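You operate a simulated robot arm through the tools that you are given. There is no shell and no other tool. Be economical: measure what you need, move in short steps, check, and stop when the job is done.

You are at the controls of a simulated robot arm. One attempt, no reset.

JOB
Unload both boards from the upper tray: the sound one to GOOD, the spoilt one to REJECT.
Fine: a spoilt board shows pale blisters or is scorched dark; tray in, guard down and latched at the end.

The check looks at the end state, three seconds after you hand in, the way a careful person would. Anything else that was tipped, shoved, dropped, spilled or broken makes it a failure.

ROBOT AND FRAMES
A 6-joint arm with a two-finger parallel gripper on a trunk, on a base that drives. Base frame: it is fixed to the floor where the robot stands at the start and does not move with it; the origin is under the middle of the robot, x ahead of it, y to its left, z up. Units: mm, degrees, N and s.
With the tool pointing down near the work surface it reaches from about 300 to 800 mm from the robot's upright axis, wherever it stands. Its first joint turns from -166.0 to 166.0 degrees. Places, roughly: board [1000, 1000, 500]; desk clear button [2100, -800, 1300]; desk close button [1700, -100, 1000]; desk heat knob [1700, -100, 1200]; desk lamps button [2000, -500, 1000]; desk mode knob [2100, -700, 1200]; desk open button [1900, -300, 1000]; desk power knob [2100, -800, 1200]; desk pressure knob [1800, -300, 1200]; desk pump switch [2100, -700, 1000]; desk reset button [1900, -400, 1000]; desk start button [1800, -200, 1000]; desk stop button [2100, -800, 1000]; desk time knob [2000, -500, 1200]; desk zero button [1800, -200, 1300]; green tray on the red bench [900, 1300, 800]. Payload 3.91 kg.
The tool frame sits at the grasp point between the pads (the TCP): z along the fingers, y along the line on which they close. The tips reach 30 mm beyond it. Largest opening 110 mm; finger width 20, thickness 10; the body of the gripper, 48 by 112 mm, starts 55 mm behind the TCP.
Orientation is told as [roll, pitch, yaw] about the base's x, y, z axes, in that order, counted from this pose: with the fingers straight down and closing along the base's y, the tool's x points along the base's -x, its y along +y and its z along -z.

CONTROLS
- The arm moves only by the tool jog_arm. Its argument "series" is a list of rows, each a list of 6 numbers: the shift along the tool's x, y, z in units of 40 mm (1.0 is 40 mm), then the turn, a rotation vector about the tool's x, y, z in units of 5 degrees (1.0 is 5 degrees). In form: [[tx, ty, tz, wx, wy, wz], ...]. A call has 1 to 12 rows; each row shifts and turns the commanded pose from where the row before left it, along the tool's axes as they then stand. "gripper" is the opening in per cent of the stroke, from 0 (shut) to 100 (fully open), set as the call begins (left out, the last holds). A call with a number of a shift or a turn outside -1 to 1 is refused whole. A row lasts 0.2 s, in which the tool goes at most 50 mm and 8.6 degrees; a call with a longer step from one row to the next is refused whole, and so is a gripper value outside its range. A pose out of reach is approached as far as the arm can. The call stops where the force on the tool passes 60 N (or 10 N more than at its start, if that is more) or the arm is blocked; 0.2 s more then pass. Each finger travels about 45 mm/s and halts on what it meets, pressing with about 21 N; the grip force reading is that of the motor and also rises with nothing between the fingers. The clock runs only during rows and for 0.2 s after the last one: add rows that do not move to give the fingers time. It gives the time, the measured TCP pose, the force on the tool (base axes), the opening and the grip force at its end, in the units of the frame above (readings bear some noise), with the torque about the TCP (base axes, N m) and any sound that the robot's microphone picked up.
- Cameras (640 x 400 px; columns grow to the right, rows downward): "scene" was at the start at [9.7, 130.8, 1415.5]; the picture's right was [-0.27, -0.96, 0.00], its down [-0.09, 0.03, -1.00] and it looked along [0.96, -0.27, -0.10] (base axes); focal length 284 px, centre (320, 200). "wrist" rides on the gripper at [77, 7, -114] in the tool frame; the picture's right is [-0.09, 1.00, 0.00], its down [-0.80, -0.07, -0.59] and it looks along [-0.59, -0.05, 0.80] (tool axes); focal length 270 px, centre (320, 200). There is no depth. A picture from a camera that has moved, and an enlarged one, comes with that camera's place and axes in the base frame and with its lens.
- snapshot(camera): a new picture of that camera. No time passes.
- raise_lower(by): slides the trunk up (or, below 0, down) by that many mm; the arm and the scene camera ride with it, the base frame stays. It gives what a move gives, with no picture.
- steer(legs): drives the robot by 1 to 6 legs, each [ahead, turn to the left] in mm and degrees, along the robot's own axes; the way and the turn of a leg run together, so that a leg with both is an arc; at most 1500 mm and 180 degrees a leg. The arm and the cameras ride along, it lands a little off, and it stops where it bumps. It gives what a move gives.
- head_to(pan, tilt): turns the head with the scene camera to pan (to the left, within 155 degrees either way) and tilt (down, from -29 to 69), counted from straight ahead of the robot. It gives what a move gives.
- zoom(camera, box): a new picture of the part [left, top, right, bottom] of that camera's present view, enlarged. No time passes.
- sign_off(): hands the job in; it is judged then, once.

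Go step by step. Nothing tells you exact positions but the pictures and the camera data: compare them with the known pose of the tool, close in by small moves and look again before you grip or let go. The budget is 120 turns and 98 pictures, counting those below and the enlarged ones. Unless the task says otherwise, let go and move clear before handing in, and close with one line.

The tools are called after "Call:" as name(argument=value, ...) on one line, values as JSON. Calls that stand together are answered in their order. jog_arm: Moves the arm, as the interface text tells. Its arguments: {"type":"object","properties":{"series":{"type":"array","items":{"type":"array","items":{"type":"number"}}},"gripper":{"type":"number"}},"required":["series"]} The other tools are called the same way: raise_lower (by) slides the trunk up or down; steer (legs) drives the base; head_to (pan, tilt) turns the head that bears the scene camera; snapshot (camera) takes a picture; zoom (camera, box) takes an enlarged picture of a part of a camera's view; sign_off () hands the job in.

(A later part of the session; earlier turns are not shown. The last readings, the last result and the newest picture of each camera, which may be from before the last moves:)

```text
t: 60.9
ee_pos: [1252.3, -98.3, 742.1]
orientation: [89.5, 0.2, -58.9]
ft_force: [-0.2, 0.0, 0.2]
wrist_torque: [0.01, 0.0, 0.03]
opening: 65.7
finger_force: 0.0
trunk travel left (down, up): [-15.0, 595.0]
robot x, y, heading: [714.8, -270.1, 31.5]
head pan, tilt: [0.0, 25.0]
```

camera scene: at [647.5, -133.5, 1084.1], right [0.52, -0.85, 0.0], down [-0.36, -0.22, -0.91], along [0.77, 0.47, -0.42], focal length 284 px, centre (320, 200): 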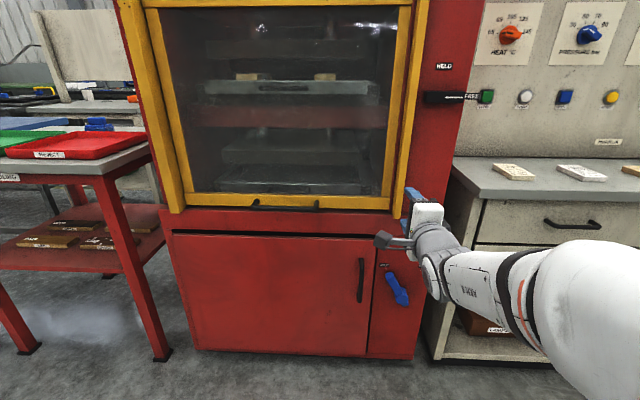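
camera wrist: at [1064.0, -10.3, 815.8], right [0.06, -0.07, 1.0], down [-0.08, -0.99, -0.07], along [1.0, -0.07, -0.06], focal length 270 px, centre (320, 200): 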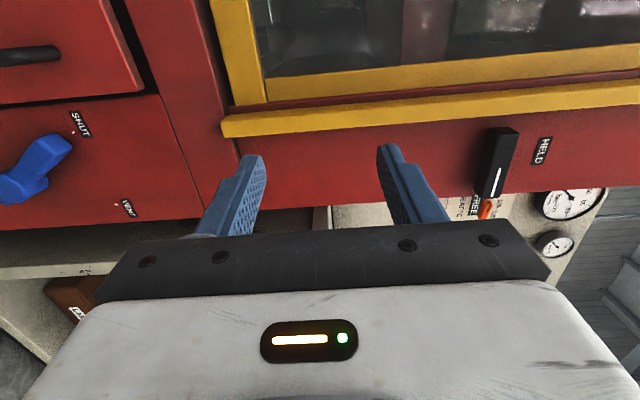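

Height is fine. Now shift the base 380 mm to the left along the press.

Call:
steer(legs=[[0, 90], [380, 0], [0, -90]])

Call:
snapshot(camera="wrist")

Call:
snapshot(camera="scene")

```text
t: 71.0
ee_pos: [1049.3, 225.1, 742.3]
orientation: [89.5, 0.2, -58.7]
ft_force: [-0.5, 0.6, 0.5]
wrist_torque: [-0.01, -0.01, -0.01]
opening: 66.0
finger_force: 0.1
trunk travel left (down, up): [-15.0, 595.0]
robot x, y, heading: [504.0, 66.8, 32.4]
head pan, tilt: [0.0, 25.0]
```

```text
58 pictures are left
camera wrist: at [911.4, 231.4, 748.3], right [0.05, -0.07, 1.0], down [-0.09, -0.99, -0.07], along [0.99, -0.09, -0.06], focal length 270 px, centre (320, 200)
```

wrist: 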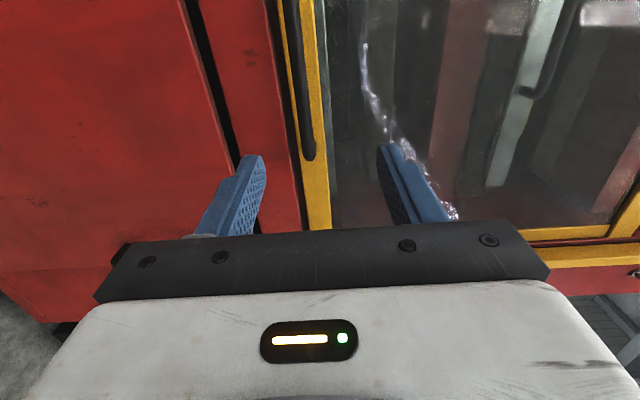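

```text
57 pictures are left
camera scene: at [433.7, 202.4, 1084.1], right [0.53, -0.85, 0.0], down [-0.36, -0.23, -0.91], along [0.77, 0.48, -0.42], focal length 284 px, centre (320, 200)
```

scene: 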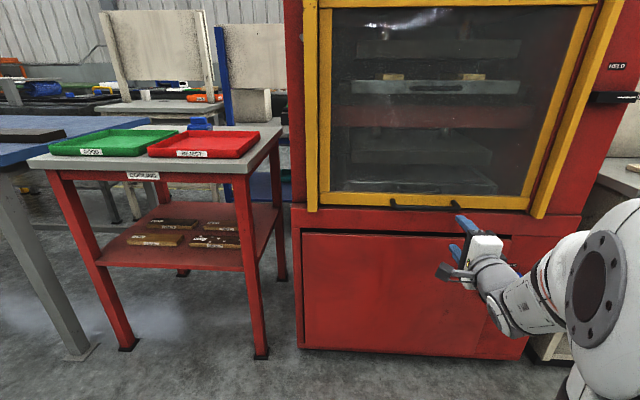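

Handle bar sits about 23 mm below the tool axis, near z≈718. Lower and approach partially.

Call:
jog_arm(series=[[0, -0.58, 0, 0, 0, 0], [0, 0, 1, 0, 0, 0], [0, 0, 1, 0, 0, 0], [0, 0, 1, 0, 0, 0]])

Call:
snapshot(camera="wrist")

Call:
zoom(camera="scene", box=[360, 170, 520, 300])

```text
t: 72.0
ee_pos: [1152.7, 288.5, 718.1]
orientation: [89.5, 0.1, -58.7]
ft_force: [-0.5, 0.3, 1.3]
wrist_torque: [-0.02, 0.03, 0.0]
opening: 65.7
finger_force: 0.1
trunk travel left (down, up): [-15.0, 595.0]
robot x, y, heading: [500.0, 66.2, 32.5]
head pan, tilt: [0.0, 25.0]
```

```text
56 pictures are left
camera wrist: at [1014.5, 294.3, 724.2], right [0.05, -0.07, 1.0], down [-0.09, -0.99, -0.07], along [0.99, -0.09, -0.06], focal length 270 px, centre (320, 200)
```

wrist: 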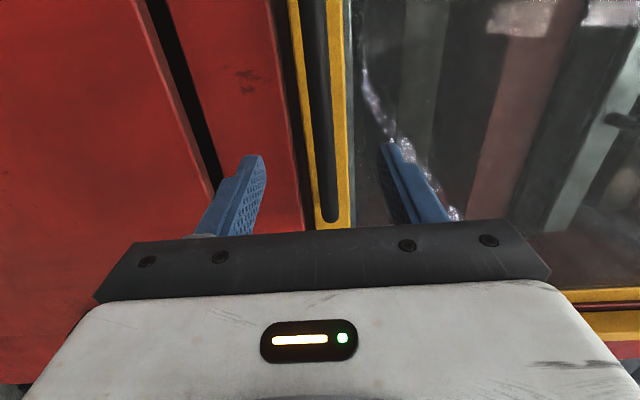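

```text
3.08 times, centred on (440, 235) of scene
camera zoom: at [433.2, 202.1, 1084.1], right [0.53, -0.85, 0.0], down [-0.36, -0.23, -0.91], along [0.77, 0.48, -0.42], focal length 874 px, centre (-49, 92)
```

zoom: 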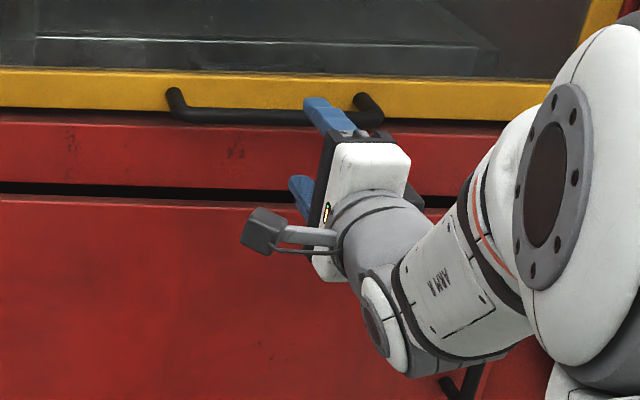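

Bar is centred between the fingers; shift 15 mm left, advance 50 mm, then close.

Call:
jog_arm(series=[[0.38, 0, 0, 0, 0, 0], [0, 0, 0.6, 0, 0, 0], [0, 0, 0.65, 0, 0, 0]])

Call:
jog_arm(series=[[0, 0, 0, 0, 0, 0], [0, 0, 0, 0, 0, 0], [0, 0, 0, 0, 0, 0], [0, 0, 0, 0, 0, 0], [0, 0, 0, 0, 0, 0]], gripper=0)

Call:
snapshot(camera="wrist")

```text
t: 72.8
ee_pos: [1186.1, 330.1, 717.4]
orientation: [89.6, 0.2, -58.7]
ft_force: [-1.0, 1.0, 0.0]
wrist_torque: [-0.01, 0.02, 0.01]
opening: 66.0
finger_force: 0.1
trunk travel left (down, up): [-15.0, 595.0]
robot x, y, heading: [499.9, 69.4, 32.5]
head pan, tilt: [0.0, 25.0]
```

```text
t: 74.0
ee_pos: [1186.2, 328.9, 719.5]
orientation: [89.8, 0.1, -58.7]
ft_force: [12.8, 4.9, 17.7]
wrist_torque: [0.07, -0.43, 0.06]
opening: 15.5
finger_force: 44.6
trunk travel left (down, up): [-15.0, 595.0]
robot x, y, heading: [499.3, 67.9, 32.3]
head pan, tilt: [0.0, 25.0]
```

```text
54 pictures are left
camera wrist: at [1048.6, 335.1, 725.4], right [0.05, -0.08, 1.0], down [-0.09, -0.99, -0.07], along [0.99, -0.09, -0.06], focal length 270 px, centre (320, 200)
```

wrist: 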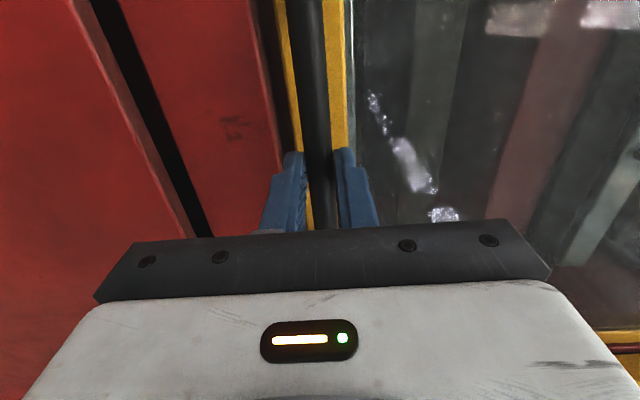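

The handle bar is gripped (15.5 mm). Lift with the trunk, a first 60 mm to feel the weight.

Call:
raise_lower(by=60)

Call:
snapshot(camera="scene")

```text
t: 75.0
ee_pos: [1186.0, 328.4, 777.5]
orientation: [89.6, 0.2, -58.7]
ft_force: [-2.2, -0.5, 1.7]
wrist_torque: [-0.2, 0.06, -0.14]
opening: 16.0
finger_force: 45.3
trunk travel left (down, up): [-75.0, 535.0]
robot x, y, heading: [502.4, 69.5, 32.5]
head pan, tilt: [0.0, 25.0]
```

```text
53 pictures are left
camera scene: at [433.4, 202.3, 1144.2], right [0.53, -0.85, 0.0], down [-0.36, -0.23, -0.91], along [0.77, 0.48, -0.42], focal length 284 px, centre (320, 200)
```

scene: 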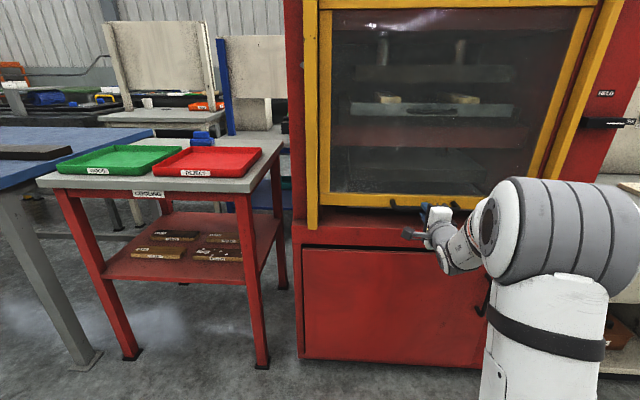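

Guard is counterbalanced (almost no load). Continue lifting.

Call:
raise_lower(by=250)

Call:
raise_lower(by=180)

Call:
snapshot(camera="scene")

```text
t: 77.6
ee_pos: [1187.5, 328.3, 1026.7]
orientation: [89.6, 0.2, -58.6]
ft_force: [-2.9, -0.8, -0.1]
wrist_torque: [-0.21, 0.05, -0.01]
opening: 15.5
finger_force: 45.8
trunk travel left (down, up): [-325.0, 285.0]
robot x, y, heading: [501.6, 65.7, 32.3]
head pan, tilt: [0.0, 25.0]
```

```text
t: 79.6
ee_pos: [1186.3, 329.2, 1206.5]
orientation: [89.7, 0.2, -58.7]
ft_force: [-1.0, -0.2, 1.1]
wrist_torque: [-0.18, -0.01, -0.05]
opening: 15.7
finger_force: 44.8
trunk travel left (down, up): [-505.0, 105.0]
robot x, y, heading: [496.2, 68.5, 32.2]
head pan, tilt: [0.0, 25.0]
```

```text
52 pictures are left
camera scene: at [433.4, 202.3, 1574.2], right [0.53, -0.85, 0.0], down [-0.36, -0.23, -0.91], along [0.77, 0.48, -0.42], focal length 284 px, centre (320, 200)
```

scene: 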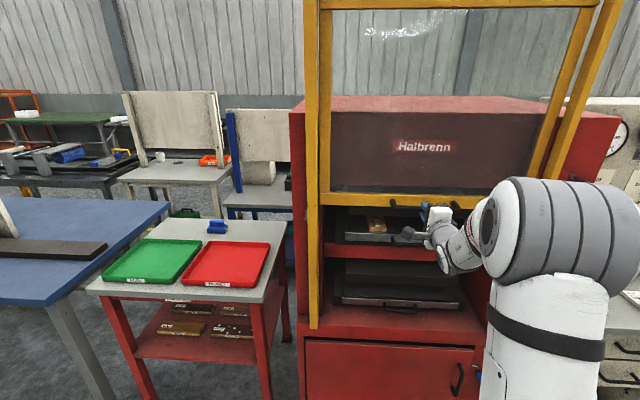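

Raise another 90 mm for clearance, then open the fingers just a little so the lower finger would still catch the bar, to test whether the guard stays.

Call:
raise_lower(by=90)

Call:
jog_arm(series=[[0, 0, 0, 0, 0, 0], [0, 0, 0, 0, 0, 0], [0, 0, 0, 0, 0, 0], [0, 0, 0, 0, 0, 0]], gripper=35)

Call:
snapshot(camera="wrist")

```text
t: 80.8
ee_pos: [1186.8, 328.6, 1281.4]
orientation: [87.5, 0.4, -58.8]
ft_force: [11.0, 3.2, -4.2]
wrist_torque: [-0.39, 0.04, 0.03]
opening: 15.7
finger_force: 45.1
trunk travel left (down, up): [-594.0, 16.0]
robot x, y, heading: [497.7, 69.6, 32.2]
head pan, tilt: [0.0, 25.0]
stopped: the force on the tool passed its limit at 62 N (the readings are from after the stop); the commanded pose is now the measured one
```

```text
t: 81.8
ee_pos: [1183.7, 327.6, 1282.8]
orientation: [87.8, 0.4, -58.9]
ft_force: [0.3, -0.2, 0.2]
wrist_torque: [0.0, -0.01, -0.02]
opening: 38.4
finger_force: 0.0
trunk travel left (down, up): [-594.0, 16.0]
robot x, y, heading: [504.9, 67.3, 32.2]
head pan, tilt: [0.0, 25.0]
```

```text
51 pictures are left
camera wrist: at [1046.7, 334.6, 1292.7], right [0.08, -0.06, 0.99], down [-0.09, -0.99, -0.05], along [0.99, -0.09, -0.09], focal length 270 px, centre (320, 200)
```

wrist: 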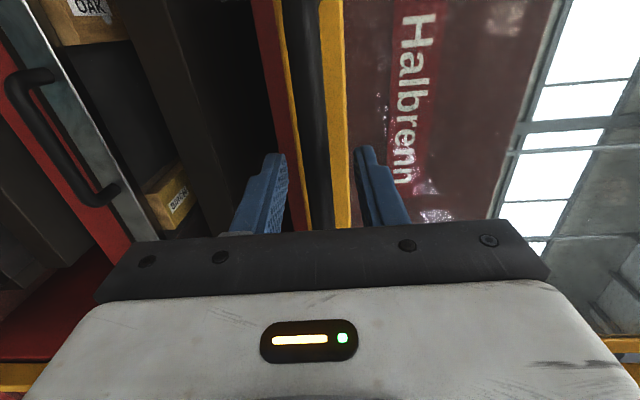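

The guard stays up by itself at its top stop. Back out, level the tool, and lower toward the tray handle.

Call:
jog_arm(series=[[0, 0, -0.5, 0, 0, 0], [0, 0, -1, 0, 0, 0], [0, 0, -1, 0, 0, 0], [0, 0, -0.8, -0.44, 0, 0]], gripper=60)

Call:
raise_lower(by=-210)

Call:
snapshot(camera="wrist")

Call:
snapshot(camera="scene")

```text
t: 82.8
ee_pos: [1071.8, 257.5, 1286.3]
orientation: [89.9, 0.4, -58.8]
ft_force: [-0.5, 0.1, 0.3]
wrist_torque: [0.0, 0.01, -0.01]
opening: 66.1
finger_force: 0.0
trunk travel left (down, up): [-594.0, 16.0]
robot x, y, heading: [503.2, 65.6, 32.4]
head pan, tilt: [0.0, 25.0]
```

```text
t: 85.0
ee_pos: [1073.1, 259.4, 1076.7]
orientation: [90.1, 0.4, -58.8]
ft_force: [0.1, 0.1, 0.5]
wrist_torque: [0.01, 0.01, 0.02]
opening: 66.1
finger_force: 0.1
trunk travel left (down, up): [-384.0, 226.0]
robot x, y, heading: [500.5, 69.8, 32.2]
head pan, tilt: [0.0, 25.0]
```

```text
50 pictures are left
camera wrist: at [934.3, 264.4, 1081.4], right [0.05, -0.08, 1.0], down [-0.09, -0.99, -0.08], along [0.99, -0.09, -0.06], focal length 270 px, centre (320, 200)
```

wrist: 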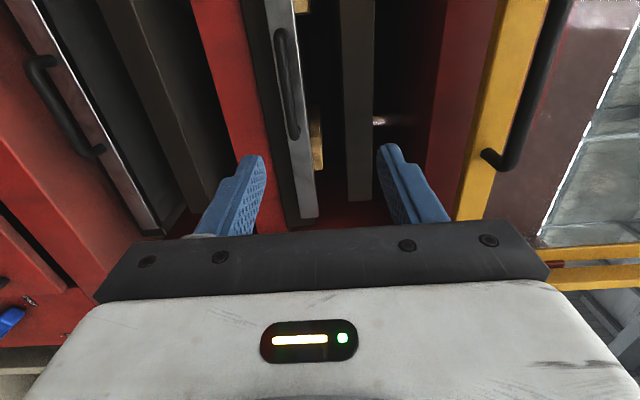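

```text
49 pictures are left
camera scene: at [433.5, 202.3, 1453.8], right [0.53, -0.85, 0.0], down [-0.36, -0.23, -0.91], along [0.77, 0.48, -0.42], focal length 284 px, centre (320, 200)
```

scene: 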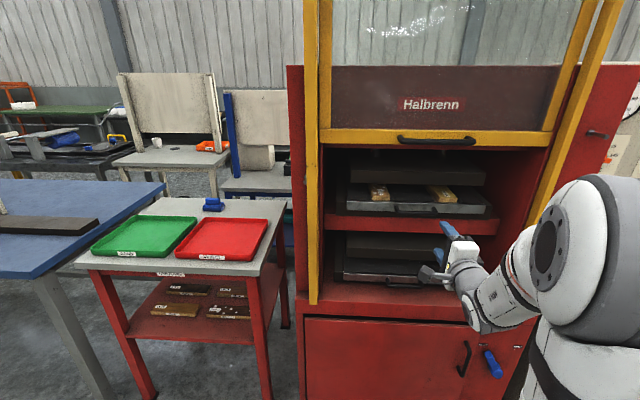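

Tray handle triangulates to n≈1303, r≈341, z≈1030, close above a red shelf. I'll tilt the tool 15° downward for clearance and approach most of the way.

Call:
jog_arm(series=[[0, 0, 0, 1, 0, 0], [0, 0, 0, 1, 0, 0], [0, 0, 0, 1, 0, 0], [0.17, 0.48, 0, 0, 0, 0], [0, 0, 0.9, 0, 0, 0], [0, 0, 0.9, 0, 0, 0], [0, 0, 0.9, 0, 0, 0], [0, 0, 0.9, 0, 0, 0]], gripper=45)

Call:
snapshot(camera="wrist")

Call:
zoom(camera="scene", box=[320, 120, 520, 300])

```text
t: 86.8
ee_pos: [1190.5, 337.2, 1056.6]
orientation: [74.9, 0.4, -58.8]
ft_force: [0.3, -0.3, 0.2]
wrist_torque: [0.01, -0.01, 0.03]
opening: 49.7
finger_force: 0.1
trunk travel left (down, up): [-384.0, 226.0]
robot x, y, heading: [499.0, 69.8, 32.4]
head pan, tilt: [0.0, 25.0]
```

```text
48 pictures are left
camera wrist: at [1058.0, 346.5, 1091.0], right [0.27, 0.05, 0.96], down [-0.09, -0.99, 0.08], along [0.96, -0.11, -0.26], focal length 270 px, centre (320, 200)
```

wrist: 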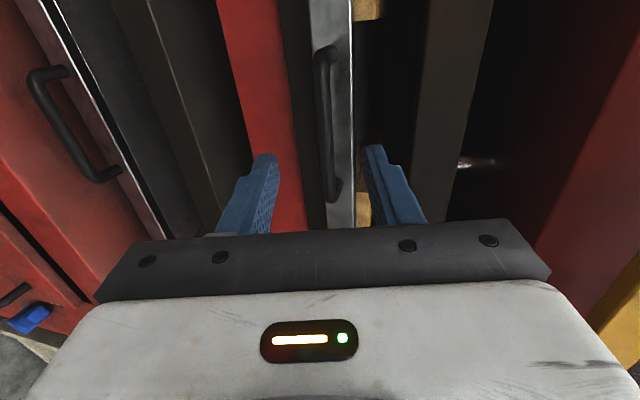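

```text
2.22 times, centred on (420, 210) of scene
camera zoom: at [434.0, 202.5, 1453.7], right [0.53, -0.85, 0.0], down [-0.36, -0.23, -0.91], along [0.77, 0.48, -0.42], focal length 632 px, centre (98, 178)
```

zoom: 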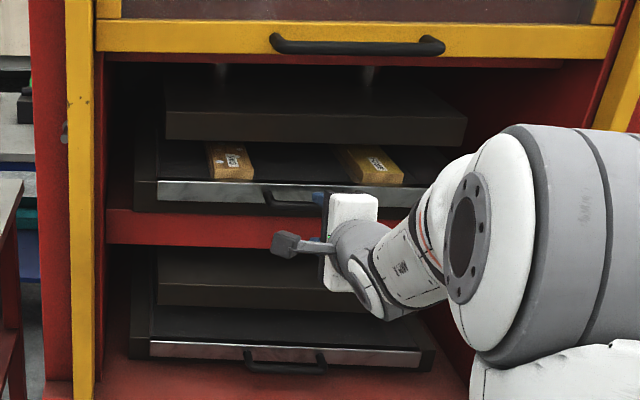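

Aligned with the bar between the fingers. Advance the remaining ~100 mm and close.

Call:
jog_arm(series=[[0, 0.06, 0.8, 0, 0, 0], [0, 0, 0.8, 0, 0, 0], [0, 0, 0.5, 0, 0, 0], [0, 0, 0.4, 0, 0, 0]])

Call:
snapshot(camera="wrist")

```text
t: 87.8
ee_pos: [1274.2, 390.9, 1034.5]
orientation: [75.2, 0.4, -58.6]
ft_force: [-0.2, -0.1, 3.1]
wrist_torque: [0.07, -0.13, -0.05]
opening: 51.2
finger_force: 2.0
trunk travel left (down, up): [-384.0, 226.0]
robot x, y, heading: [497.0, 67.8, 32.3]
head pan, tilt: [0.0, 25.0]
```

```text
46 pictures are left
camera wrist: at [1142.6, 399.1, 1069.8], right [0.27, 0.05, 0.96], down [-0.09, -0.99, 0.08], along [0.96, -0.11, -0.26], focal length 270 px, centre (320, 200)
```

wrist: 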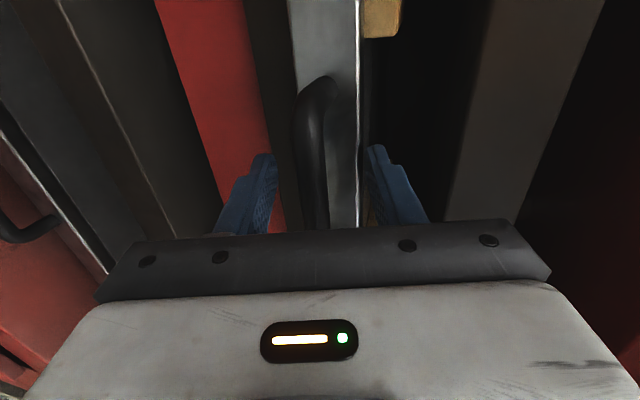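

Slight touch; the bar is between the fingers. Close here.

Call:
jog_arm(series=[[0, 0, 0, 0, 0, 0], [0, 0, 0, 0, 0, 0], [0, 0, 0, 0, 0, 0], [0, 0, 0, 0, 0, 0], [0, 0, 0, 0, 0, 0]], gripper=0)

Call:
snapshot(camera="wrist")

```text
t: 89.0
ee_pos: [1272.4, 389.4, 1042.5]
orientation: [75.8, 0.4, -58.7]
ft_force: [5.5, 0.5, 35.8]
wrist_torque: [0.83, -1.02, -0.36]
opening: 34.7
finger_force: 44.7
trunk travel left (down, up): [-384.0, 226.0]
robot x, y, heading: [502.8, 65.4, 32.2]
head pan, tilt: [0.0, 25.0]
```

```text
45 pictures are left
camera wrist: at [1140.5, 398.0, 1075.6], right [0.26, 0.05, 0.97], down [-0.09, -0.99, 0.07], along [0.96, -0.11, -0.25], focal length 270 px, centre (320, 200)
```

wrist: 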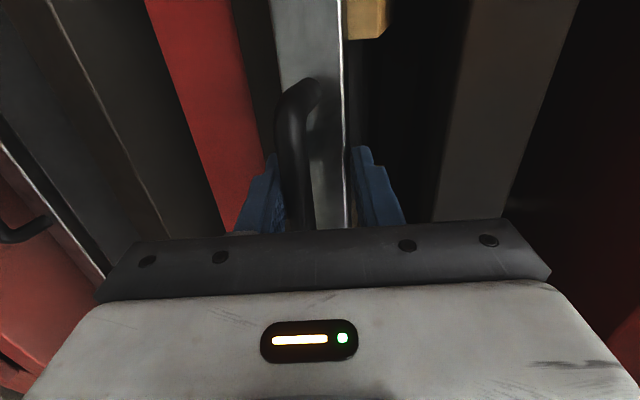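

The upper finger is over the tray lip. Open, back off 18 mm, go down a bit and regrip on the bar alone.

Call:
jog_arm(series=[[0, 0, 0, 0, 0, 0], [0, 0, 0, 0, 0, 0], [0, 0, -0.5, 0, 0, 0], [0, -0.2, 0, 0, 0, 0], [0, 0, 0, 0, 0, 0]], gripper=45)

Call:
snapshot(camera="wrist")

```text
t: 90.2
ee_pos: [1254.6, 377.2, 1030.8]
orientation: [75.1, 0.4, -58.7]
ft_force: [1.2, 1.7, 16.1]
wrist_torque: [0.15, -0.59, 0.05]
opening: 58.0
finger_force: 8.4
trunk travel left (down, up): [-384.0, 226.0]
robot x, y, heading: [498.9, 67.8, 32.4]
head pan, tilt: [0.0, 25.0]
```

```text
44 pictures are left
camera wrist: at [1121.4, 387.0, 1066.3], right [0.27, 0.05, 0.96], down [-0.09, -0.99, 0.08], along [0.96, -0.11, -0.26], focal length 270 px, centre (320, 200)
```

wrist: 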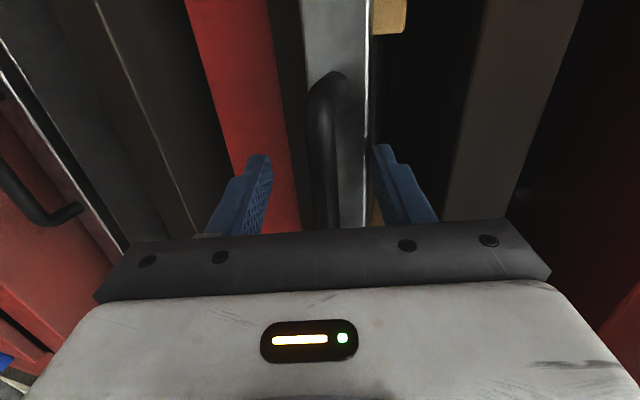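

Still touching the lip. Back 12 mm more and check.

Call:
jog_arm(series=[[0, 0, -0.3, 0, 0, 0], [0, 0, 0, 0, 0, 0]])

Call:
zoom(camera="wrist", box=[220, 40, 460, 240])

```text
t: 90.8
ee_pos: [1243.6, 371.5, 1033.8]
orientation: [74.9, 0.3, -58.8]
ft_force: [-2.4, -1.6, 9.5]
wrist_torque: [0.1, -0.39, -0.05]
opening: 53.8
finger_force: 4.4
trunk travel left (down, up): [-384.0, 226.0]
robot x, y, heading: [500.1, 72.5, 32.5]
head pan, tilt: [0.0, 25.0]
```

```text
2.00 times, centred on (340, 140) of wrist
camera zoom: at [1111.2, 381.4, 1068.8], right [0.27, 0.05, 0.96], down [-0.09, -0.99, 0.08], along [0.96, -0.11, -0.26], focal length 541 px, centre (280, 320)
```

zoom: 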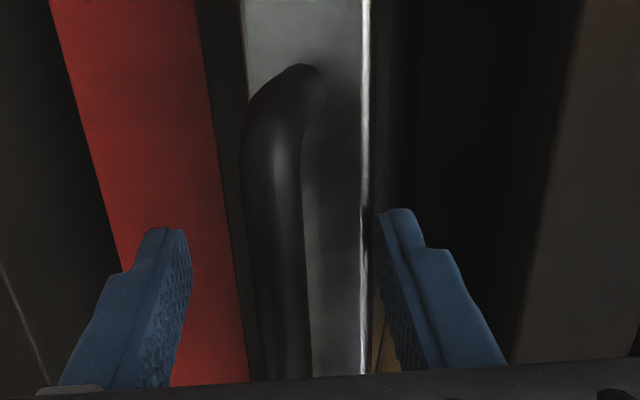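

The tray front is nearer than estimated (≈1275). Back another 20 mm and close.

Call:
jog_arm(series=[[0, 0, -0.5, 0, 0, 0], [0, 0, 0, 0, 0, 0]])

Call:
jog_arm(series=[[0, 0, 0, 0, 0, 0], [0, 0, 0, 0, 0, 0], [0, 0, 0, 0, 0, 0], [0, 0, 0, 0, 0, 0], [0, 0, 0, 0, 0, 0]], gripper=0)

Call:
zoom(camera="wrist", box=[220, 40, 460, 240])

```text
t: 91.4
ee_pos: [1229.9, 361.6, 1039.0]
orientation: [74.9, 0.5, -58.8]
ft_force: [1.0, -0.7, -0.7]
wrist_torque: [0.01, 0.01, 0.01]
opening: 49.5
finger_force: 0.1
trunk travel left (down, up): [-384.0, 226.0]
robot x, y, heading: [499.3, 69.0, 32.1]
head pan, tilt: [0.0, 25.0]
```

```text
t: 92.6
ee_pos: [1229.8, 362.2, 1037.9]
orientation: [74.8, 0.4, -58.8]
ft_force: [-2.3, -0.1, -10.9]
wrist_torque: [0.16, 0.29, -0.19]
opening: 13.2
finger_force: 44.8
trunk travel left (down, up): [-384.0, 226.0]
robot x, y, heading: [501.8, 67.6, 32.4]
head pan, tilt: [0.0, 25.0]
```

```text
2.00 times, centred on (340, 140) of wrist
camera zoom: at [1097.1, 371.3, 1073.3], right [0.27, 0.05, 0.96], down [-0.09, -0.99, 0.08], along [0.96, -0.11, -0.27], focal length 541 px, centre (280, 320)
```

zoom: 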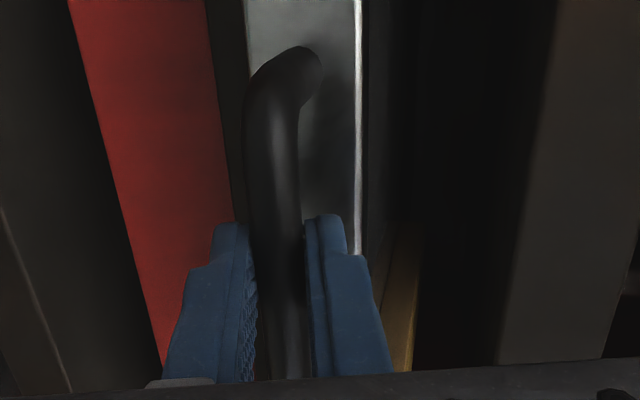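

Bar is gripped firmly (13 mm). Pull the tray out horizontally, 120 mm first.

Call:
jog_arm(series=[[0, -0.13, -0.48, 0, 0, 0], [0, -0.13, -0.48, 0, 0, 0], [0, -0.13, -0.48, 0, 0, 0], [0, -0.13, -0.48, 0, 0, 0], [0, -0.13, -0.48, 0, 0, 0], [0, -0.13, -0.48, 0, 0, 0]])

Call:
snapshot(camera="scene")

```text
t: 94.0
ee_pos: [1125.9, 302.6, 1037.5]
orientation: [74.9, 0.1, -58.6]
ft_force: [-18.3, 28.7, -2.0]
wrist_torque: [0.61, 0.4, 0.3]
opening: 13.9
finger_force: 45.3
trunk travel left (down, up): [-384.0, 226.0]
robot x, y, heading: [497.8, 69.4, 32.4]
head pan, tilt: [0.0, 25.0]
```

```text
41 pictures are left
camera scene: at [431.2, 206.4, 1453.2], right [0.53, -0.84, 0.0], down [-0.36, -0.23, -0.91], along [0.77, 0.48, -0.42], focal length 284 px, centre (320, 200)
```

scene: 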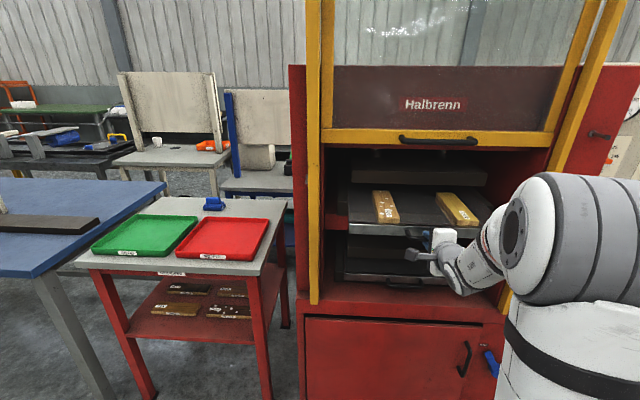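

The tray slides out well, along a heading of about 30°. Correct for the slight sideways load and pull another 90 mm.

Call:
jog_arm(series=[[0.08, 0, 0, 0, 0, 0], [0.015, -0.13, -0.48, 0, 0, 0], [0.015, -0.13, -0.48, 0, 0, 0], [0.015, -0.13, -0.48, 0, 0, 0], [0.015, -0.13, -0.48, 0, 0, 0], [0.0, -0.06, -0.24, 0, 0, 0]])

Call:
snapshot(camera="scene")

```text
t: 95.4
ee_pos: [1049.6, 259.8, 1038.1]
orientation: [75.0, 0.3, -58.8]
ft_force: [-8.2, 14.5, -3.2]
wrist_torque: [0.33, 0.24, -0.06]
opening: 13.5
finger_force: 45.1
trunk travel left (down, up): [-384.0, 226.0]
robot x, y, heading: [497.6, 66.0, 32.4]
head pan, tilt: [0.0, 25.0]
```

```text
40 pictures are left
camera scene: at [432.7, 204.5, 1453.5], right [0.53, -0.84, 0.0], down [-0.36, -0.23, -0.91], along [0.77, 0.48, -0.42], focal length 284 px, centre (320, 200)
```

scene: 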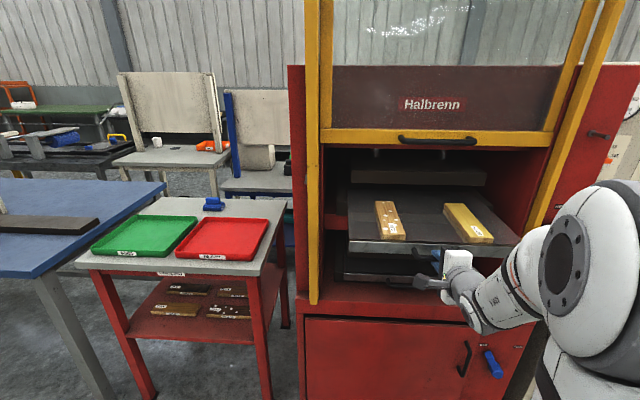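

The boards are accessible. Enlarge them to judge which is spoilt.

Call:
zoom(camera="scene", box=[350, 180, 510, 270])

Call:
zoom(camera="scene", box=[120, 270, 280, 330])

```text
4.00 times, centred on (430, 225) of scene
camera zoom: at [432.7, 204.5, 1453.5], right [0.53, -0.84, 0.0], down [-0.36, -0.23, -0.91], along [0.77, 0.48, -0.42], focal length 1137 px, centre (-120, 100)
```

zoom: 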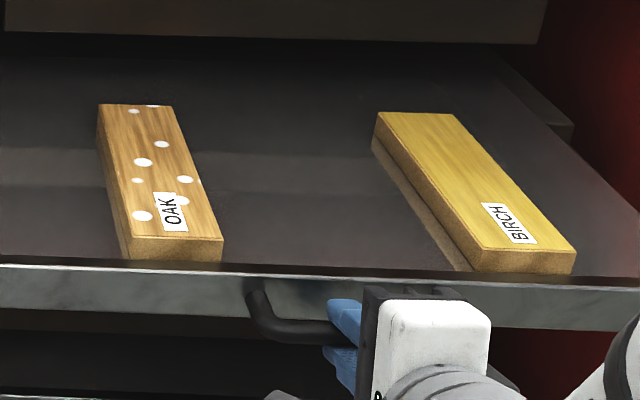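

```text
4.00 times, centred on (200, 300) of scene
camera zoom: at [432.7, 204.5, 1453.5], right [0.53, -0.84, 0.0], down [-0.36, -0.23, -0.91], along [0.77, 0.48, -0.42], focal length 1137 px, centre (800, -200)
```

zoom: 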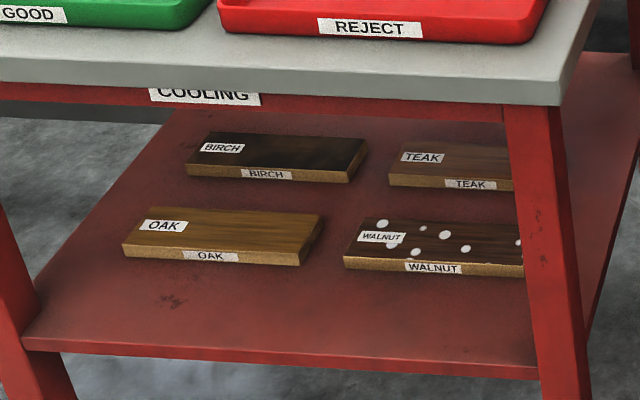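

OAK has pale blisters (→ REJECT); BIRCH is clean (→ GOOD). Release the handle, back off along the fingers, rise, and turn the tool down.

Call:
jog_arm(series=[[0, 0, 0, 0, 0, 0], [0, 0, 0, 0, 0, 0], [0, 0, -0.6, 0, 0, 0], [0, 0, -0.8, 0, 0, 0], [0, 0, -0.8, 0, 0, 0]], gripper=45)

Call:
raise_lower(by=150)

Call:
jog_arm(series=[[0, 0, 0, 1, 0, 0], [0, 0, 0, 1, 0, 0], [0, 0, 0, 1, 0, 0], [0, 0, 0, 1, 0, 0], [0, 0, 0, 1, 0, 0], [0, 0, 0, 1, 0, 0], [0, 0, 0, 1, 0, 0], [0, 0, 0, 1, 0, 0]])

Call:
jog_arm(series=[[0, 0, 0, 1, 0, 0], [0, 0, 0, 1, 0, 0], [0, 0, 0, 1, 0, 0], [0, 0, 0, 1, 0, 0], [0, 0, 0, 1, 0, 0], [0, 0, 0, 1, 0, 0], [0, 0, 0, 1, 0, 0]])

```text
t: 96.6
ee_pos: [975.5, 215.5, 1062.1]
orientation: [75.1, 0.3, -58.9]
ft_force: [0.1, 0.4, -0.2]
wrist_torque: [0.02, 0.01, 0.01]
opening: 49.3
finger_force: 0.1
trunk travel left (down, up): [-384.0, 226.0]
robot x, y, heading: [500.7, 71.3, 32.4]
head pan, tilt: [0.0, 25.0]
```

```text
t: 98.4
ee_pos: [976.0, 214.3, 1210.7]
orientation: [74.9, 0.5, -58.8]
ft_force: [0.3, 0.5, 0.0]
wrist_torque: [0.0, -0.01, 0.02]
opening: 49.5
finger_force: 0.1
trunk travel left (down, up): [-534.0, 76.0]
robot x, y, heading: [497.2, 66.3, 32.5]
head pan, tilt: [0.0, 25.0]
```

```text
t: 100.2
ee_pos: [976.3, 214.6, 1211.3]
orientation: [34.9, 0.4, -58.7]
ft_force: [0.3, 0.1, -0.6]
wrist_torque: [0.01, -0.04, -0.02]
opening: 49.6
finger_force: 0.0
trunk travel left (down, up): [-534.0, 76.0]
robot x, y, heading: [500.1, 69.1, 32.3]
head pan, tilt: [0.0, 25.0]
```

```text
t: 101.8
ee_pos: [976.3, 215.3, 1211.4]
orientation: [-0.2, 0.4, -58.6]
ft_force: [-0.4, -0.5, 0.0]
wrist_torque: [0.01, 0.02, 0.01]
opening: 49.3
finger_force: 0.1
trunk travel left (down, up): [-534.0, 76.0]
robot x, y, heading: [498.7, 69.4, 32.5]
head pan, tilt: [0.0, 25.0]
```

Tool points down. Now yaw it so the fingers close across the boards, and lean it 25° back toward me so the wrist clears the raised guard.

Call:
jog_arm(series=[[0, 0, 0, 0, 0, -1], [0, 0, 0, 0, 0, -1], [0, 0, 0, 0, 0, -1], [0, 0, 0, 0, 0, -1], [0, 0, 0, 0, 0, -1], [0, 0, 0, 0, 0, -1], [0, 0, 0, 0, 0, -1], [0, 0, 0, 0, 0, -1], [0, 0, 0, 0, 0, -1], [0, 0, 0, 0, 0, -1], [0, 0, 0, 0, 0, -1], [0, 0, 0, 0, 0, -1]], gripper=85)

Call:
jog_arm(series=[[0, 0, 0, 0, 0, -1], [0, 0, 0, 0, 0, -1], [0, 0, 0, 0, 0, -1], [0, 0, 0, 0, 0, -1], [0, 0, 0, 0, 0, -1], [0, 0, 0, 0, 0, -0.6], [0, 0, 0, 0, -1, 0], [0, 0, 0, 0, -1, 0], [0, 0, 0, 0, -1, 0], [0, 0, 0, 0, -1, 0], [0, 0, 0, 0, -1, 0]])

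Call:
snapshot(camera="wrist")

```text
t: 104.4
ee_pos: [975.3, 215.6, 1210.9]
orientation: [0.3, 0.2, 1.2]
ft_force: [-0.8, 0.1, 0.1]
wrist_torque: [-0.01, 0.0, -0.01]
opening: 93.5
finger_force: 0.0
trunk travel left (down, up): [-534.0, 76.0]
robot x, y, heading: [499.9, 69.9, 32.3]
head pan, tilt: [0.0, 25.0]
```

```text
t: 106.8
ee_pos: [976.0, 214.5, 1213.0]
orientation: [0.5, -24.9, 29.1]
ft_force: [0.6, 0.2, -0.7]
wrist_torque: [-0.02, 0.0, 0.03]
opening: 93.4
finger_force: 0.1
trunk travel left (down, up): [-534.0, 76.0]
robot x, y, heading: [500.4, 67.1, 32.2]
head pan, tilt: [0.0, 25.0]
```

```text
37 pictures are left
camera wrist: at [869.6, 162.7, 1281.3], right [-0.42, 0.91, 0.04], down [0.45, 0.16, 0.88], along [0.79, 0.39, -0.48], focal length 270 px, centre (320, 200)
```

wrist: 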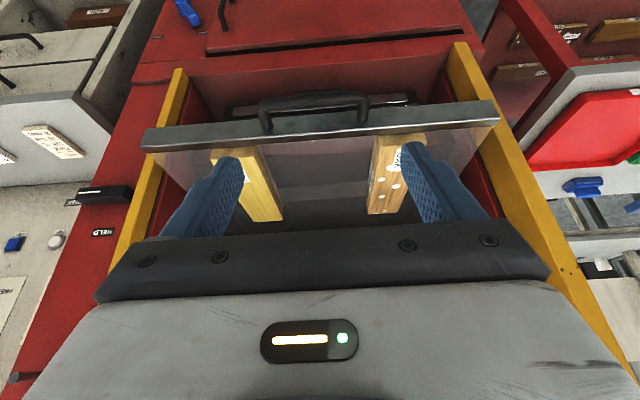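

Boards are visible between the fingers. OAK lies at lateral r≈202; move left 92 mm, forward 130 and down 60, then look.

Call:
jog_arm(series=[[-0.58, 0.575, 0.68, 0, 0, 0], [-0.58, 0.575, 0.68, 0, 0, 0], [-0.58, 0.575, 0.68, 0, 0, 0], [-0.57, 0.575, 0.69, 0, 0, 0]])

Call:
snapshot(camera="wrist")

Call:
zoom(camera="scene", box=[330, 100, 530, 260])

```text
t: 107.8
ee_pos: [1043.3, 360.8, 1149.9]
orientation: [0.4, -24.9, 29.1]
ft_force: [0.5, -0.8, 0.1]
wrist_torque: [0.01, -0.01, -0.01]
opening: 93.6
finger_force: 0.0
trunk travel left (down, up): [-534.0, 76.0]
robot x, y, heading: [501.1, 67.6, 32.3]
head pan, tilt: [0.0, 25.0]
```

```text
36 pictures are left
camera wrist: at [937.4, 307.9, 1219.3], right [-0.42, 0.91, 0.04], down [0.45, 0.17, 0.88], along [0.79, 0.38, -0.48], focal length 270 px, centre (320, 200)
```

wrist: 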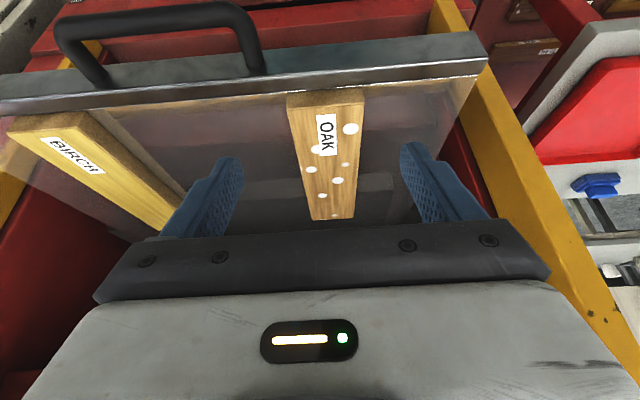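

```text
2.50 times, centred on (430, 180) of scene
camera zoom: at [434.4, 203.3, 1603.7], right [0.53, -0.85, 0.0], down [-0.36, -0.23, -0.91], along [0.77, 0.48, -0.42], focal length 710 px, centre (45, 250)
```

zoom: 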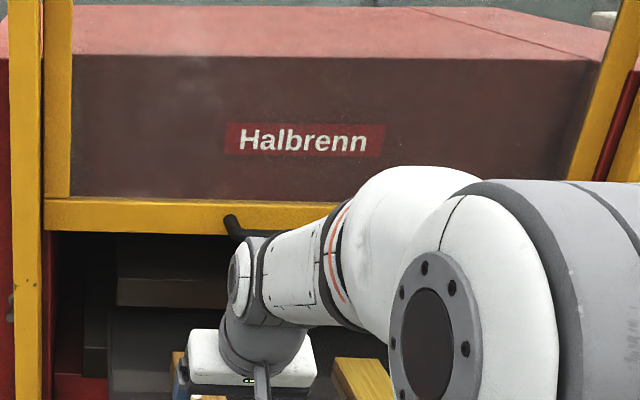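

Board top is about z≈1052, centre n≈1215. Move forward 100 and down 50, then check before the final descent.

Call:
jog_arm(series=[[-0.58, 0.04, 0.73, 0, 0, 0], [-0.58, 0.04, 0.73, 0, 0, 0], [-0.58, 0, 0.73, 0, 0, 0]])

Call:
snapshot(camera="wrist")

```text
t: 108.6
ee_pos: [1132.3, 413.0, 1097.7]
orientation: [0.4, -24.9, 29.1]
ft_force: [0.8, -0.5, -0.1]
wrist_torque: [0.0, 0.02, -0.02]
opening: 93.6
finger_force: 0.2
trunk travel left (down, up): [-534.0, 76.0]
robot x, y, heading: [502.1, 69.2, 32.3]
head pan, tilt: [0.0, 25.0]
```

```text
34 pictures are left
camera wrist: at [1024.8, 360.3, 1167.6], right [-0.42, 0.91, 0.04], down [0.45, 0.17, 0.88], along [0.79, 0.38, -0.48], focal length 270 px, centre (320, 200)
```

wrist: 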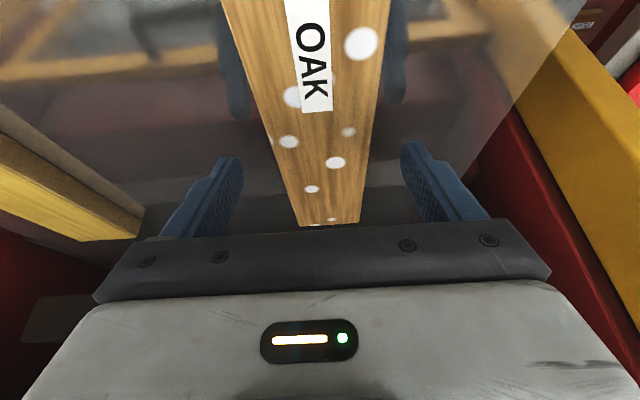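

Board centred. Lower the last 31 mm and close.

Call:
jog_arm(series=[[0.16, 0.04, 0.35, 0, 0, 0], [0.17, 0.04, 0.35, 0, 0, 0]])

Call:
jog_arm(series=[[0, 0, 0, 0, 0, 0], [0, 0, 0, 0, 0, 0], [0, 0, 0, 0, 0, 0], [0, 0, 0, 0, 0, 0], [0, 0, 0, 0, 0, 0]], gripper=0)

Call:
snapshot(camera="wrist")

```text
t: 109.2
ee_pos: [1127.9, 413.4, 1079.4]
orientation: [0.3, -26.0, 29.2]
ft_force: [1.9, -0.4, 44.4]
wrist_torque: [-1.8, -1.26, -0.5]
opening: 94.2
finger_force: 1.1
trunk travel left (down, up): [-534.0, 76.0]
robot x, y, heading: [501.9, 70.0, 32.2]
head pan, tilt: [0.0, 25.0]
```

```text
t: 109.9
ee_pos: [1133.7, 413.4, 1079.9]
orientation: [0.3, -26.3, 29.0]
ft_force: [5.7, -3.6, 21.3]
wrist_torque: [-0.79, -0.24, -0.05]
opening: 57.5
finger_force: 20.8
trunk travel left (down, up): [-534.0, 76.0]
robot x, y, heading: [502.5, 69.8, 32.4]
head pan, tilt: [0.0, 25.0]
stopped in row 3: the force on the tool passed its limit at 62 N (the readings are from after the stop); the commanded pose is now the measured one
```

```text
33 pictures are left
camera wrist: at [1025.6, 361.1, 1146.3], right [-0.42, 0.91, 0.04], down [0.43, 0.16, 0.89], along [0.8, 0.39, -0.46], focal length 270 px, centre (320, 200)
```

wrist: 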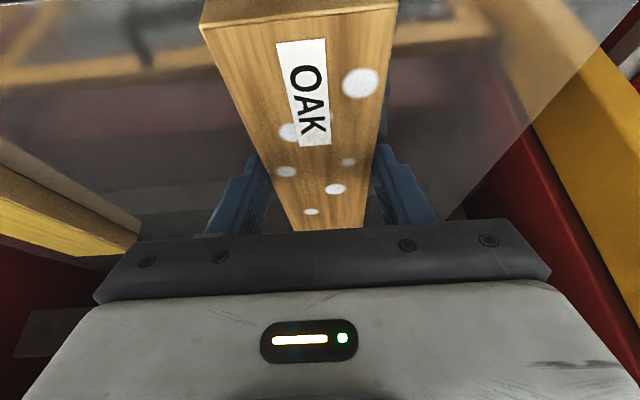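

The tips rest on the tray surface; board is gripped at its sides. Ease up 3 mm and let the grip settle.

Call:
jog_arm(series=[[-0.03, 0, -0.07, 0, 0, 0], [0, 0, 0, 0, 0, 0], [0, 0, 0, 0, 0, 0], [0, 0, 0, 0, 0, 0]], gripper=0)

Call:
raise_lower(by=30)

Call:
snapshot(camera="wrist")

```text
t: 110.9
ee_pos: [1130.0, 414.1, 1079.0]
orientation: [0.4, -25.9, 28.9]
ft_force: [4.5, -3.5, 16.4]
wrist_torque: [-0.34, -0.84, -0.1]
opening: 57.4
finger_force: 20.7
trunk travel left (down, up): [-534.0, 76.0]
robot x, y, heading: [500.4, 68.4, 32.5]
head pan, tilt: [0.0, 25.0]
```

```text
t: 111.7
ee_pos: [1130.3, 414.2, 1108.4]
orientation: [0.3, -25.5, 29.0]
ft_force: [0.2, 0.2, -2.2]
wrist_torque: [-0.02, 0.03, -0.03]
opening: 57.6
finger_force: 20.6
trunk travel left (down, up): [-564.0, 46.0]
robot x, y, heading: [499.4, 67.2, 32.5]
head pan, tilt: [0.0, 25.0]
```

```text
32 pictures are left
camera wrist: at [1023.8, 361.9, 1175.5], right [-0.42, 0.91, 0.04], down [0.44, 0.16, 0.88], along [0.79, 0.39, -0.47], focal length 270 px, centre (320, 200)
```

wrist: 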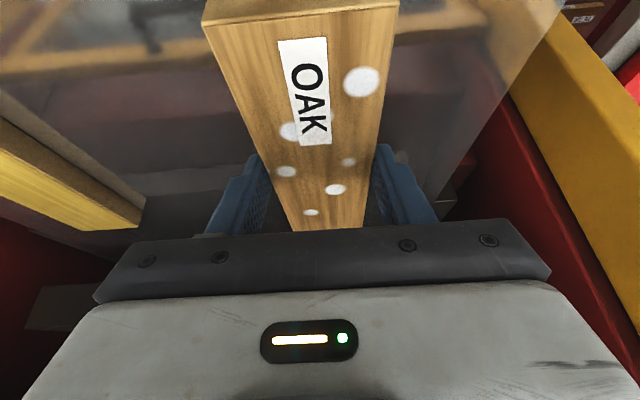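

OAK board is lifted cleanly. Retract it back over the tray, then back the base off and drive over to the cooling bench.

Call:
raise_lower(by=30)

Call:
jog_arm(series=[[0.9, 0, -0.42, 0, 0, 0], [0.9, 0, -0.42, 0, 0, 0], [0.9, 0, -0.42, 0, 0, 0], [0.9, 0, -0.42, 0, 0, 0], [0.9, 0, -0.42, 0, 0, 0], [0.9, 0, -0.42, 0, 0, 0]])

Call:
steer(legs=[[-200, 0], [0, 46.8], [815, 0], [0, -49.2]])

Call:
head_to(pan=0, tilt=35)

Call:
snapshot(camera="scene")

Call:
snapshot(camera="wrist")

```text
t: 112.4
ee_pos: [1129.4, 413.9, 1137.6]
orientation: [0.3, -25.6, 29.0]
ft_force: [0.1, 0.9, -1.6]
wrist_torque: [-0.03, 0.04, -0.04]
opening: 57.7
finger_force: 20.9
trunk travel left (down, up): [-594.0, 16.0]
robot x, y, heading: [499.1, 66.5, 32.4]
head pan, tilt: [0.0, 25.0]
```

```text
t: 113.8
ee_pos: [920.9, 296.7, 1136.4]
orientation: [0.3, -25.7, 29.0]
ft_force: [0.6, 0.6, -1.9]
wrist_torque: [-0.02, 0.04, 0.04]
opening: 57.2
finger_force: 21.4
trunk travel left (down, up): [-594.0, 16.0]
robot x, y, heading: [498.3, 70.0, 32.4]
head pan, tilt: [0.0, 25.0]
```

```text
t: 123.8
ee_pos: [903.8, 985.6, 1135.8]
orientation: [0.4, -25.6, 27.1]
ft_force: [-0.7, -0.3, -1.7]
wrist_torque: [-0.02, 0.05, -0.03]
opening: 57.5
finger_force: 21.3
trunk travel left (down, up): [-594.0, 16.0]
robot x, y, heading: [461.2, 779.7, 30.7]
head pan, tilt: [0.0, 25.0]
```

```text
t: 124.5
ee_pos: [902.3, 984.9, 1135.2]
orientation: [0.3, -25.7, 27.1]
ft_force: [-0.3, 0.1, -1.8]
wrist_torque: [0.02, 0.06, -0.01]
opening: 57.6
finger_force: 20.8
trunk travel left (down, up): [-594.0, 16.0]
robot x, y, heading: [464.5, 780.9, 30.7]
head pan, tilt: [0.0, 35.0]
```

```text
31 pictures are left
camera scene: at [399.3, 914.9, 1648.0], right [0.51, -0.86, 0.0], down [-0.49, -0.29, -0.82], along [0.7, 0.42, -0.57], focal length 284 px, centre (320, 200)
```

scene: 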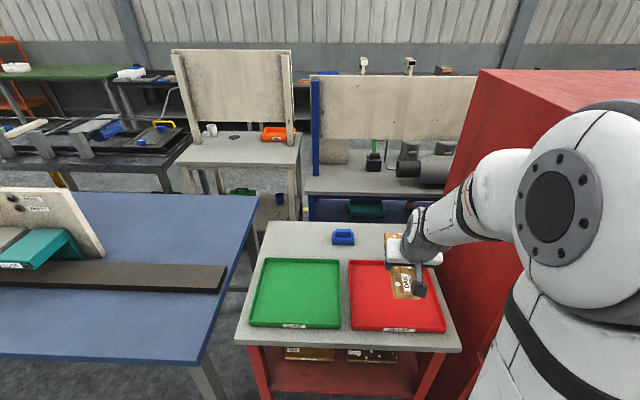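

```text
30 pictures are left
camera wrist: at [794.0, 936.6, 1203.3], right [-0.39, 0.92, 0.04], down [0.45, 0.15, 0.88], along [0.81, 0.36, -0.47], focal length 270 px, centre (320, 200)
```

wrist: 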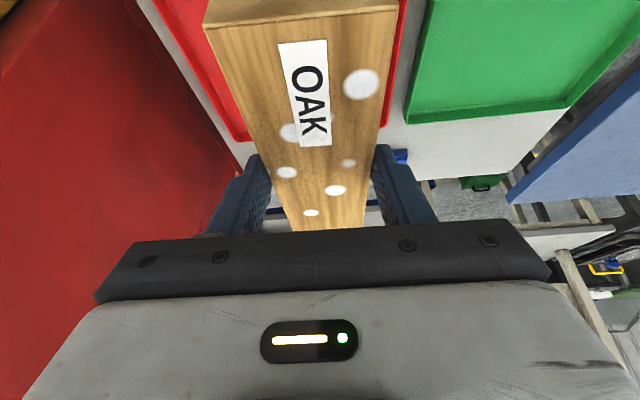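

Red tray centre computes to about (1063, 1005), green (895, 1312). Carry the board over the red tray and lower with the trunk.

Call:
jog_arm(series=[[-0.72, -0.35, 0.335, 0, 0, 0], [-0.72, -0.35, 0.335, 0, 0, 0], [-0.72, -0.35, 0.335, 0, 0, 0], [-0.72, -0.35, 0.335, 0, 0, 0]])

Call:
raise_lower(by=-200)

Call:
snapshot(camera="wrist")

Call:
snapshot(camera="scene")

```text
t: 125.5
ee_pos: [1043.2, 992.8, 1137.3]
orientation: [0.4, -25.5, 27.0]
ft_force: [0.3, -0.3, -2.4]
wrist_torque: [0.0, 0.03, 0.01]
opening: 57.6
finger_force: 20.8
trunk travel left (down, up): [-594.0, 16.0]
robot x, y, heading: [466.5, 783.0, 30.8]
head pan, tilt: [0.0, 35.0]
```

```text
t: 127.7
ee_pos: [1041.1, 992.1, 936.9]
orientation: [0.4, -25.8, 27.1]
ft_force: [0.4, 0.4, -1.0]
wrist_torque: [-0.04, 0.02, 0.0]
opening: 57.4
finger_force: 20.9
trunk travel left (down, up): [-394.0, 216.0]
robot x, y, heading: [467.5, 782.5, 30.5]
head pan, tilt: [0.0, 35.0]
```

```text
29 pictures are left
camera wrist: at [932.9, 944.0, 1005.0], right [-0.39, 0.92, 0.04], down [0.45, 0.15, 0.88], along [0.81, 0.36, -0.47], focal length 270 px, centre (320, 200)
```

wrist: 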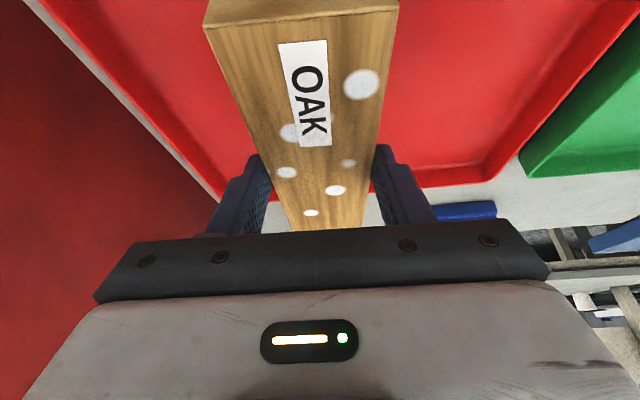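

```text
28 pictures are left
camera scene: at [399.6, 914.7, 1448.0], right [0.51, -0.86, 0.0], down [-0.49, -0.29, -0.82], along [0.7, 0.42, -0.57], focal length 284 px, centre (320, 200)
```

scene: 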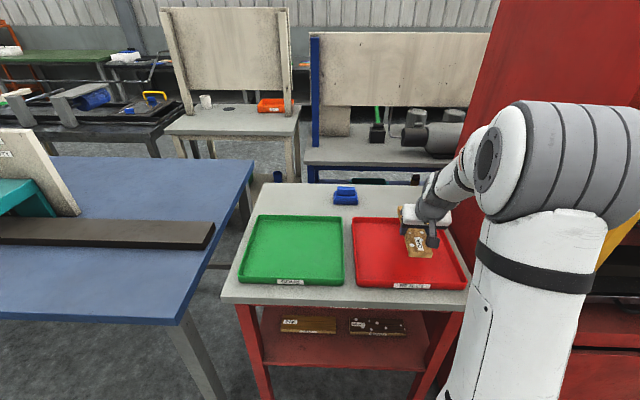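

Board is inside the tray outline; shift forward 15 mm and lower further.

Call:
jog_arm(series=[[-0.34, 0, 0.16, 0, 0, 0]])

Call:
raise_lower(by=-75)

Call:
zoom(camera="scene", box=[320, 120, 500, 240])

```text
t: 128.1
ee_pos: [1055.8, 998.7, 937.2]
orientation: [0.3, -25.6, 27.0]
ft_force: [0.1, -0.1, -1.1]
wrist_torque: [-0.03, 0.03, 0.01]
opening: 57.1
finger_force: 21.1
trunk travel left (down, up): [-394.0, 216.0]
robot x, y, heading: [464.9, 784.0, 31.1]
head pan, tilt: [0.0, 35.0]
```

```text
t: 129.1
ee_pos: [1059.6, 1001.3, 877.5]
orientation: [0.0, -27.3, 27.2]
ft_force: [4.6, 1.6, 20.8]
wrist_torque: [-0.12, 0.28, 0.12]
opening: 58.1
finger_force: 20.8
trunk travel left (down, up): [-322.0, 288.0]
robot x, y, heading: [463.4, 779.7, 30.7]
head pan, tilt: [0.0, 35.0]
stopped: the force on the tool passed its limit at 66 N (the readings are from after the stop); the commanded pose is now the measured one
```

```text
3.33 times, centred on (410, 180) of scene
camera zoom: at [398.0, 914.0, 1375.3], right [0.51, -0.86, 0.0], down [-0.49, -0.29, -0.82], along [0.7, 0.42, -0.57], focal length 947 px, centre (20, 267)
```

zoom: 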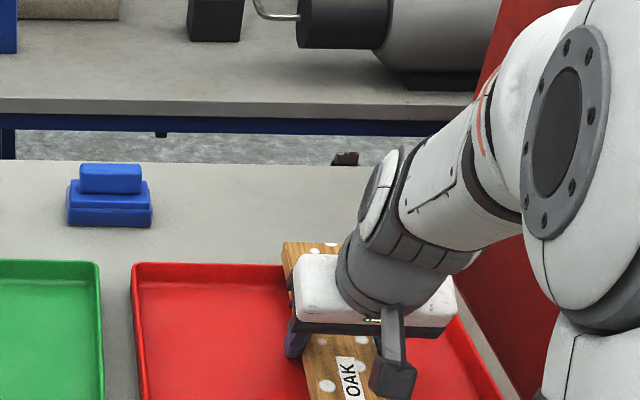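

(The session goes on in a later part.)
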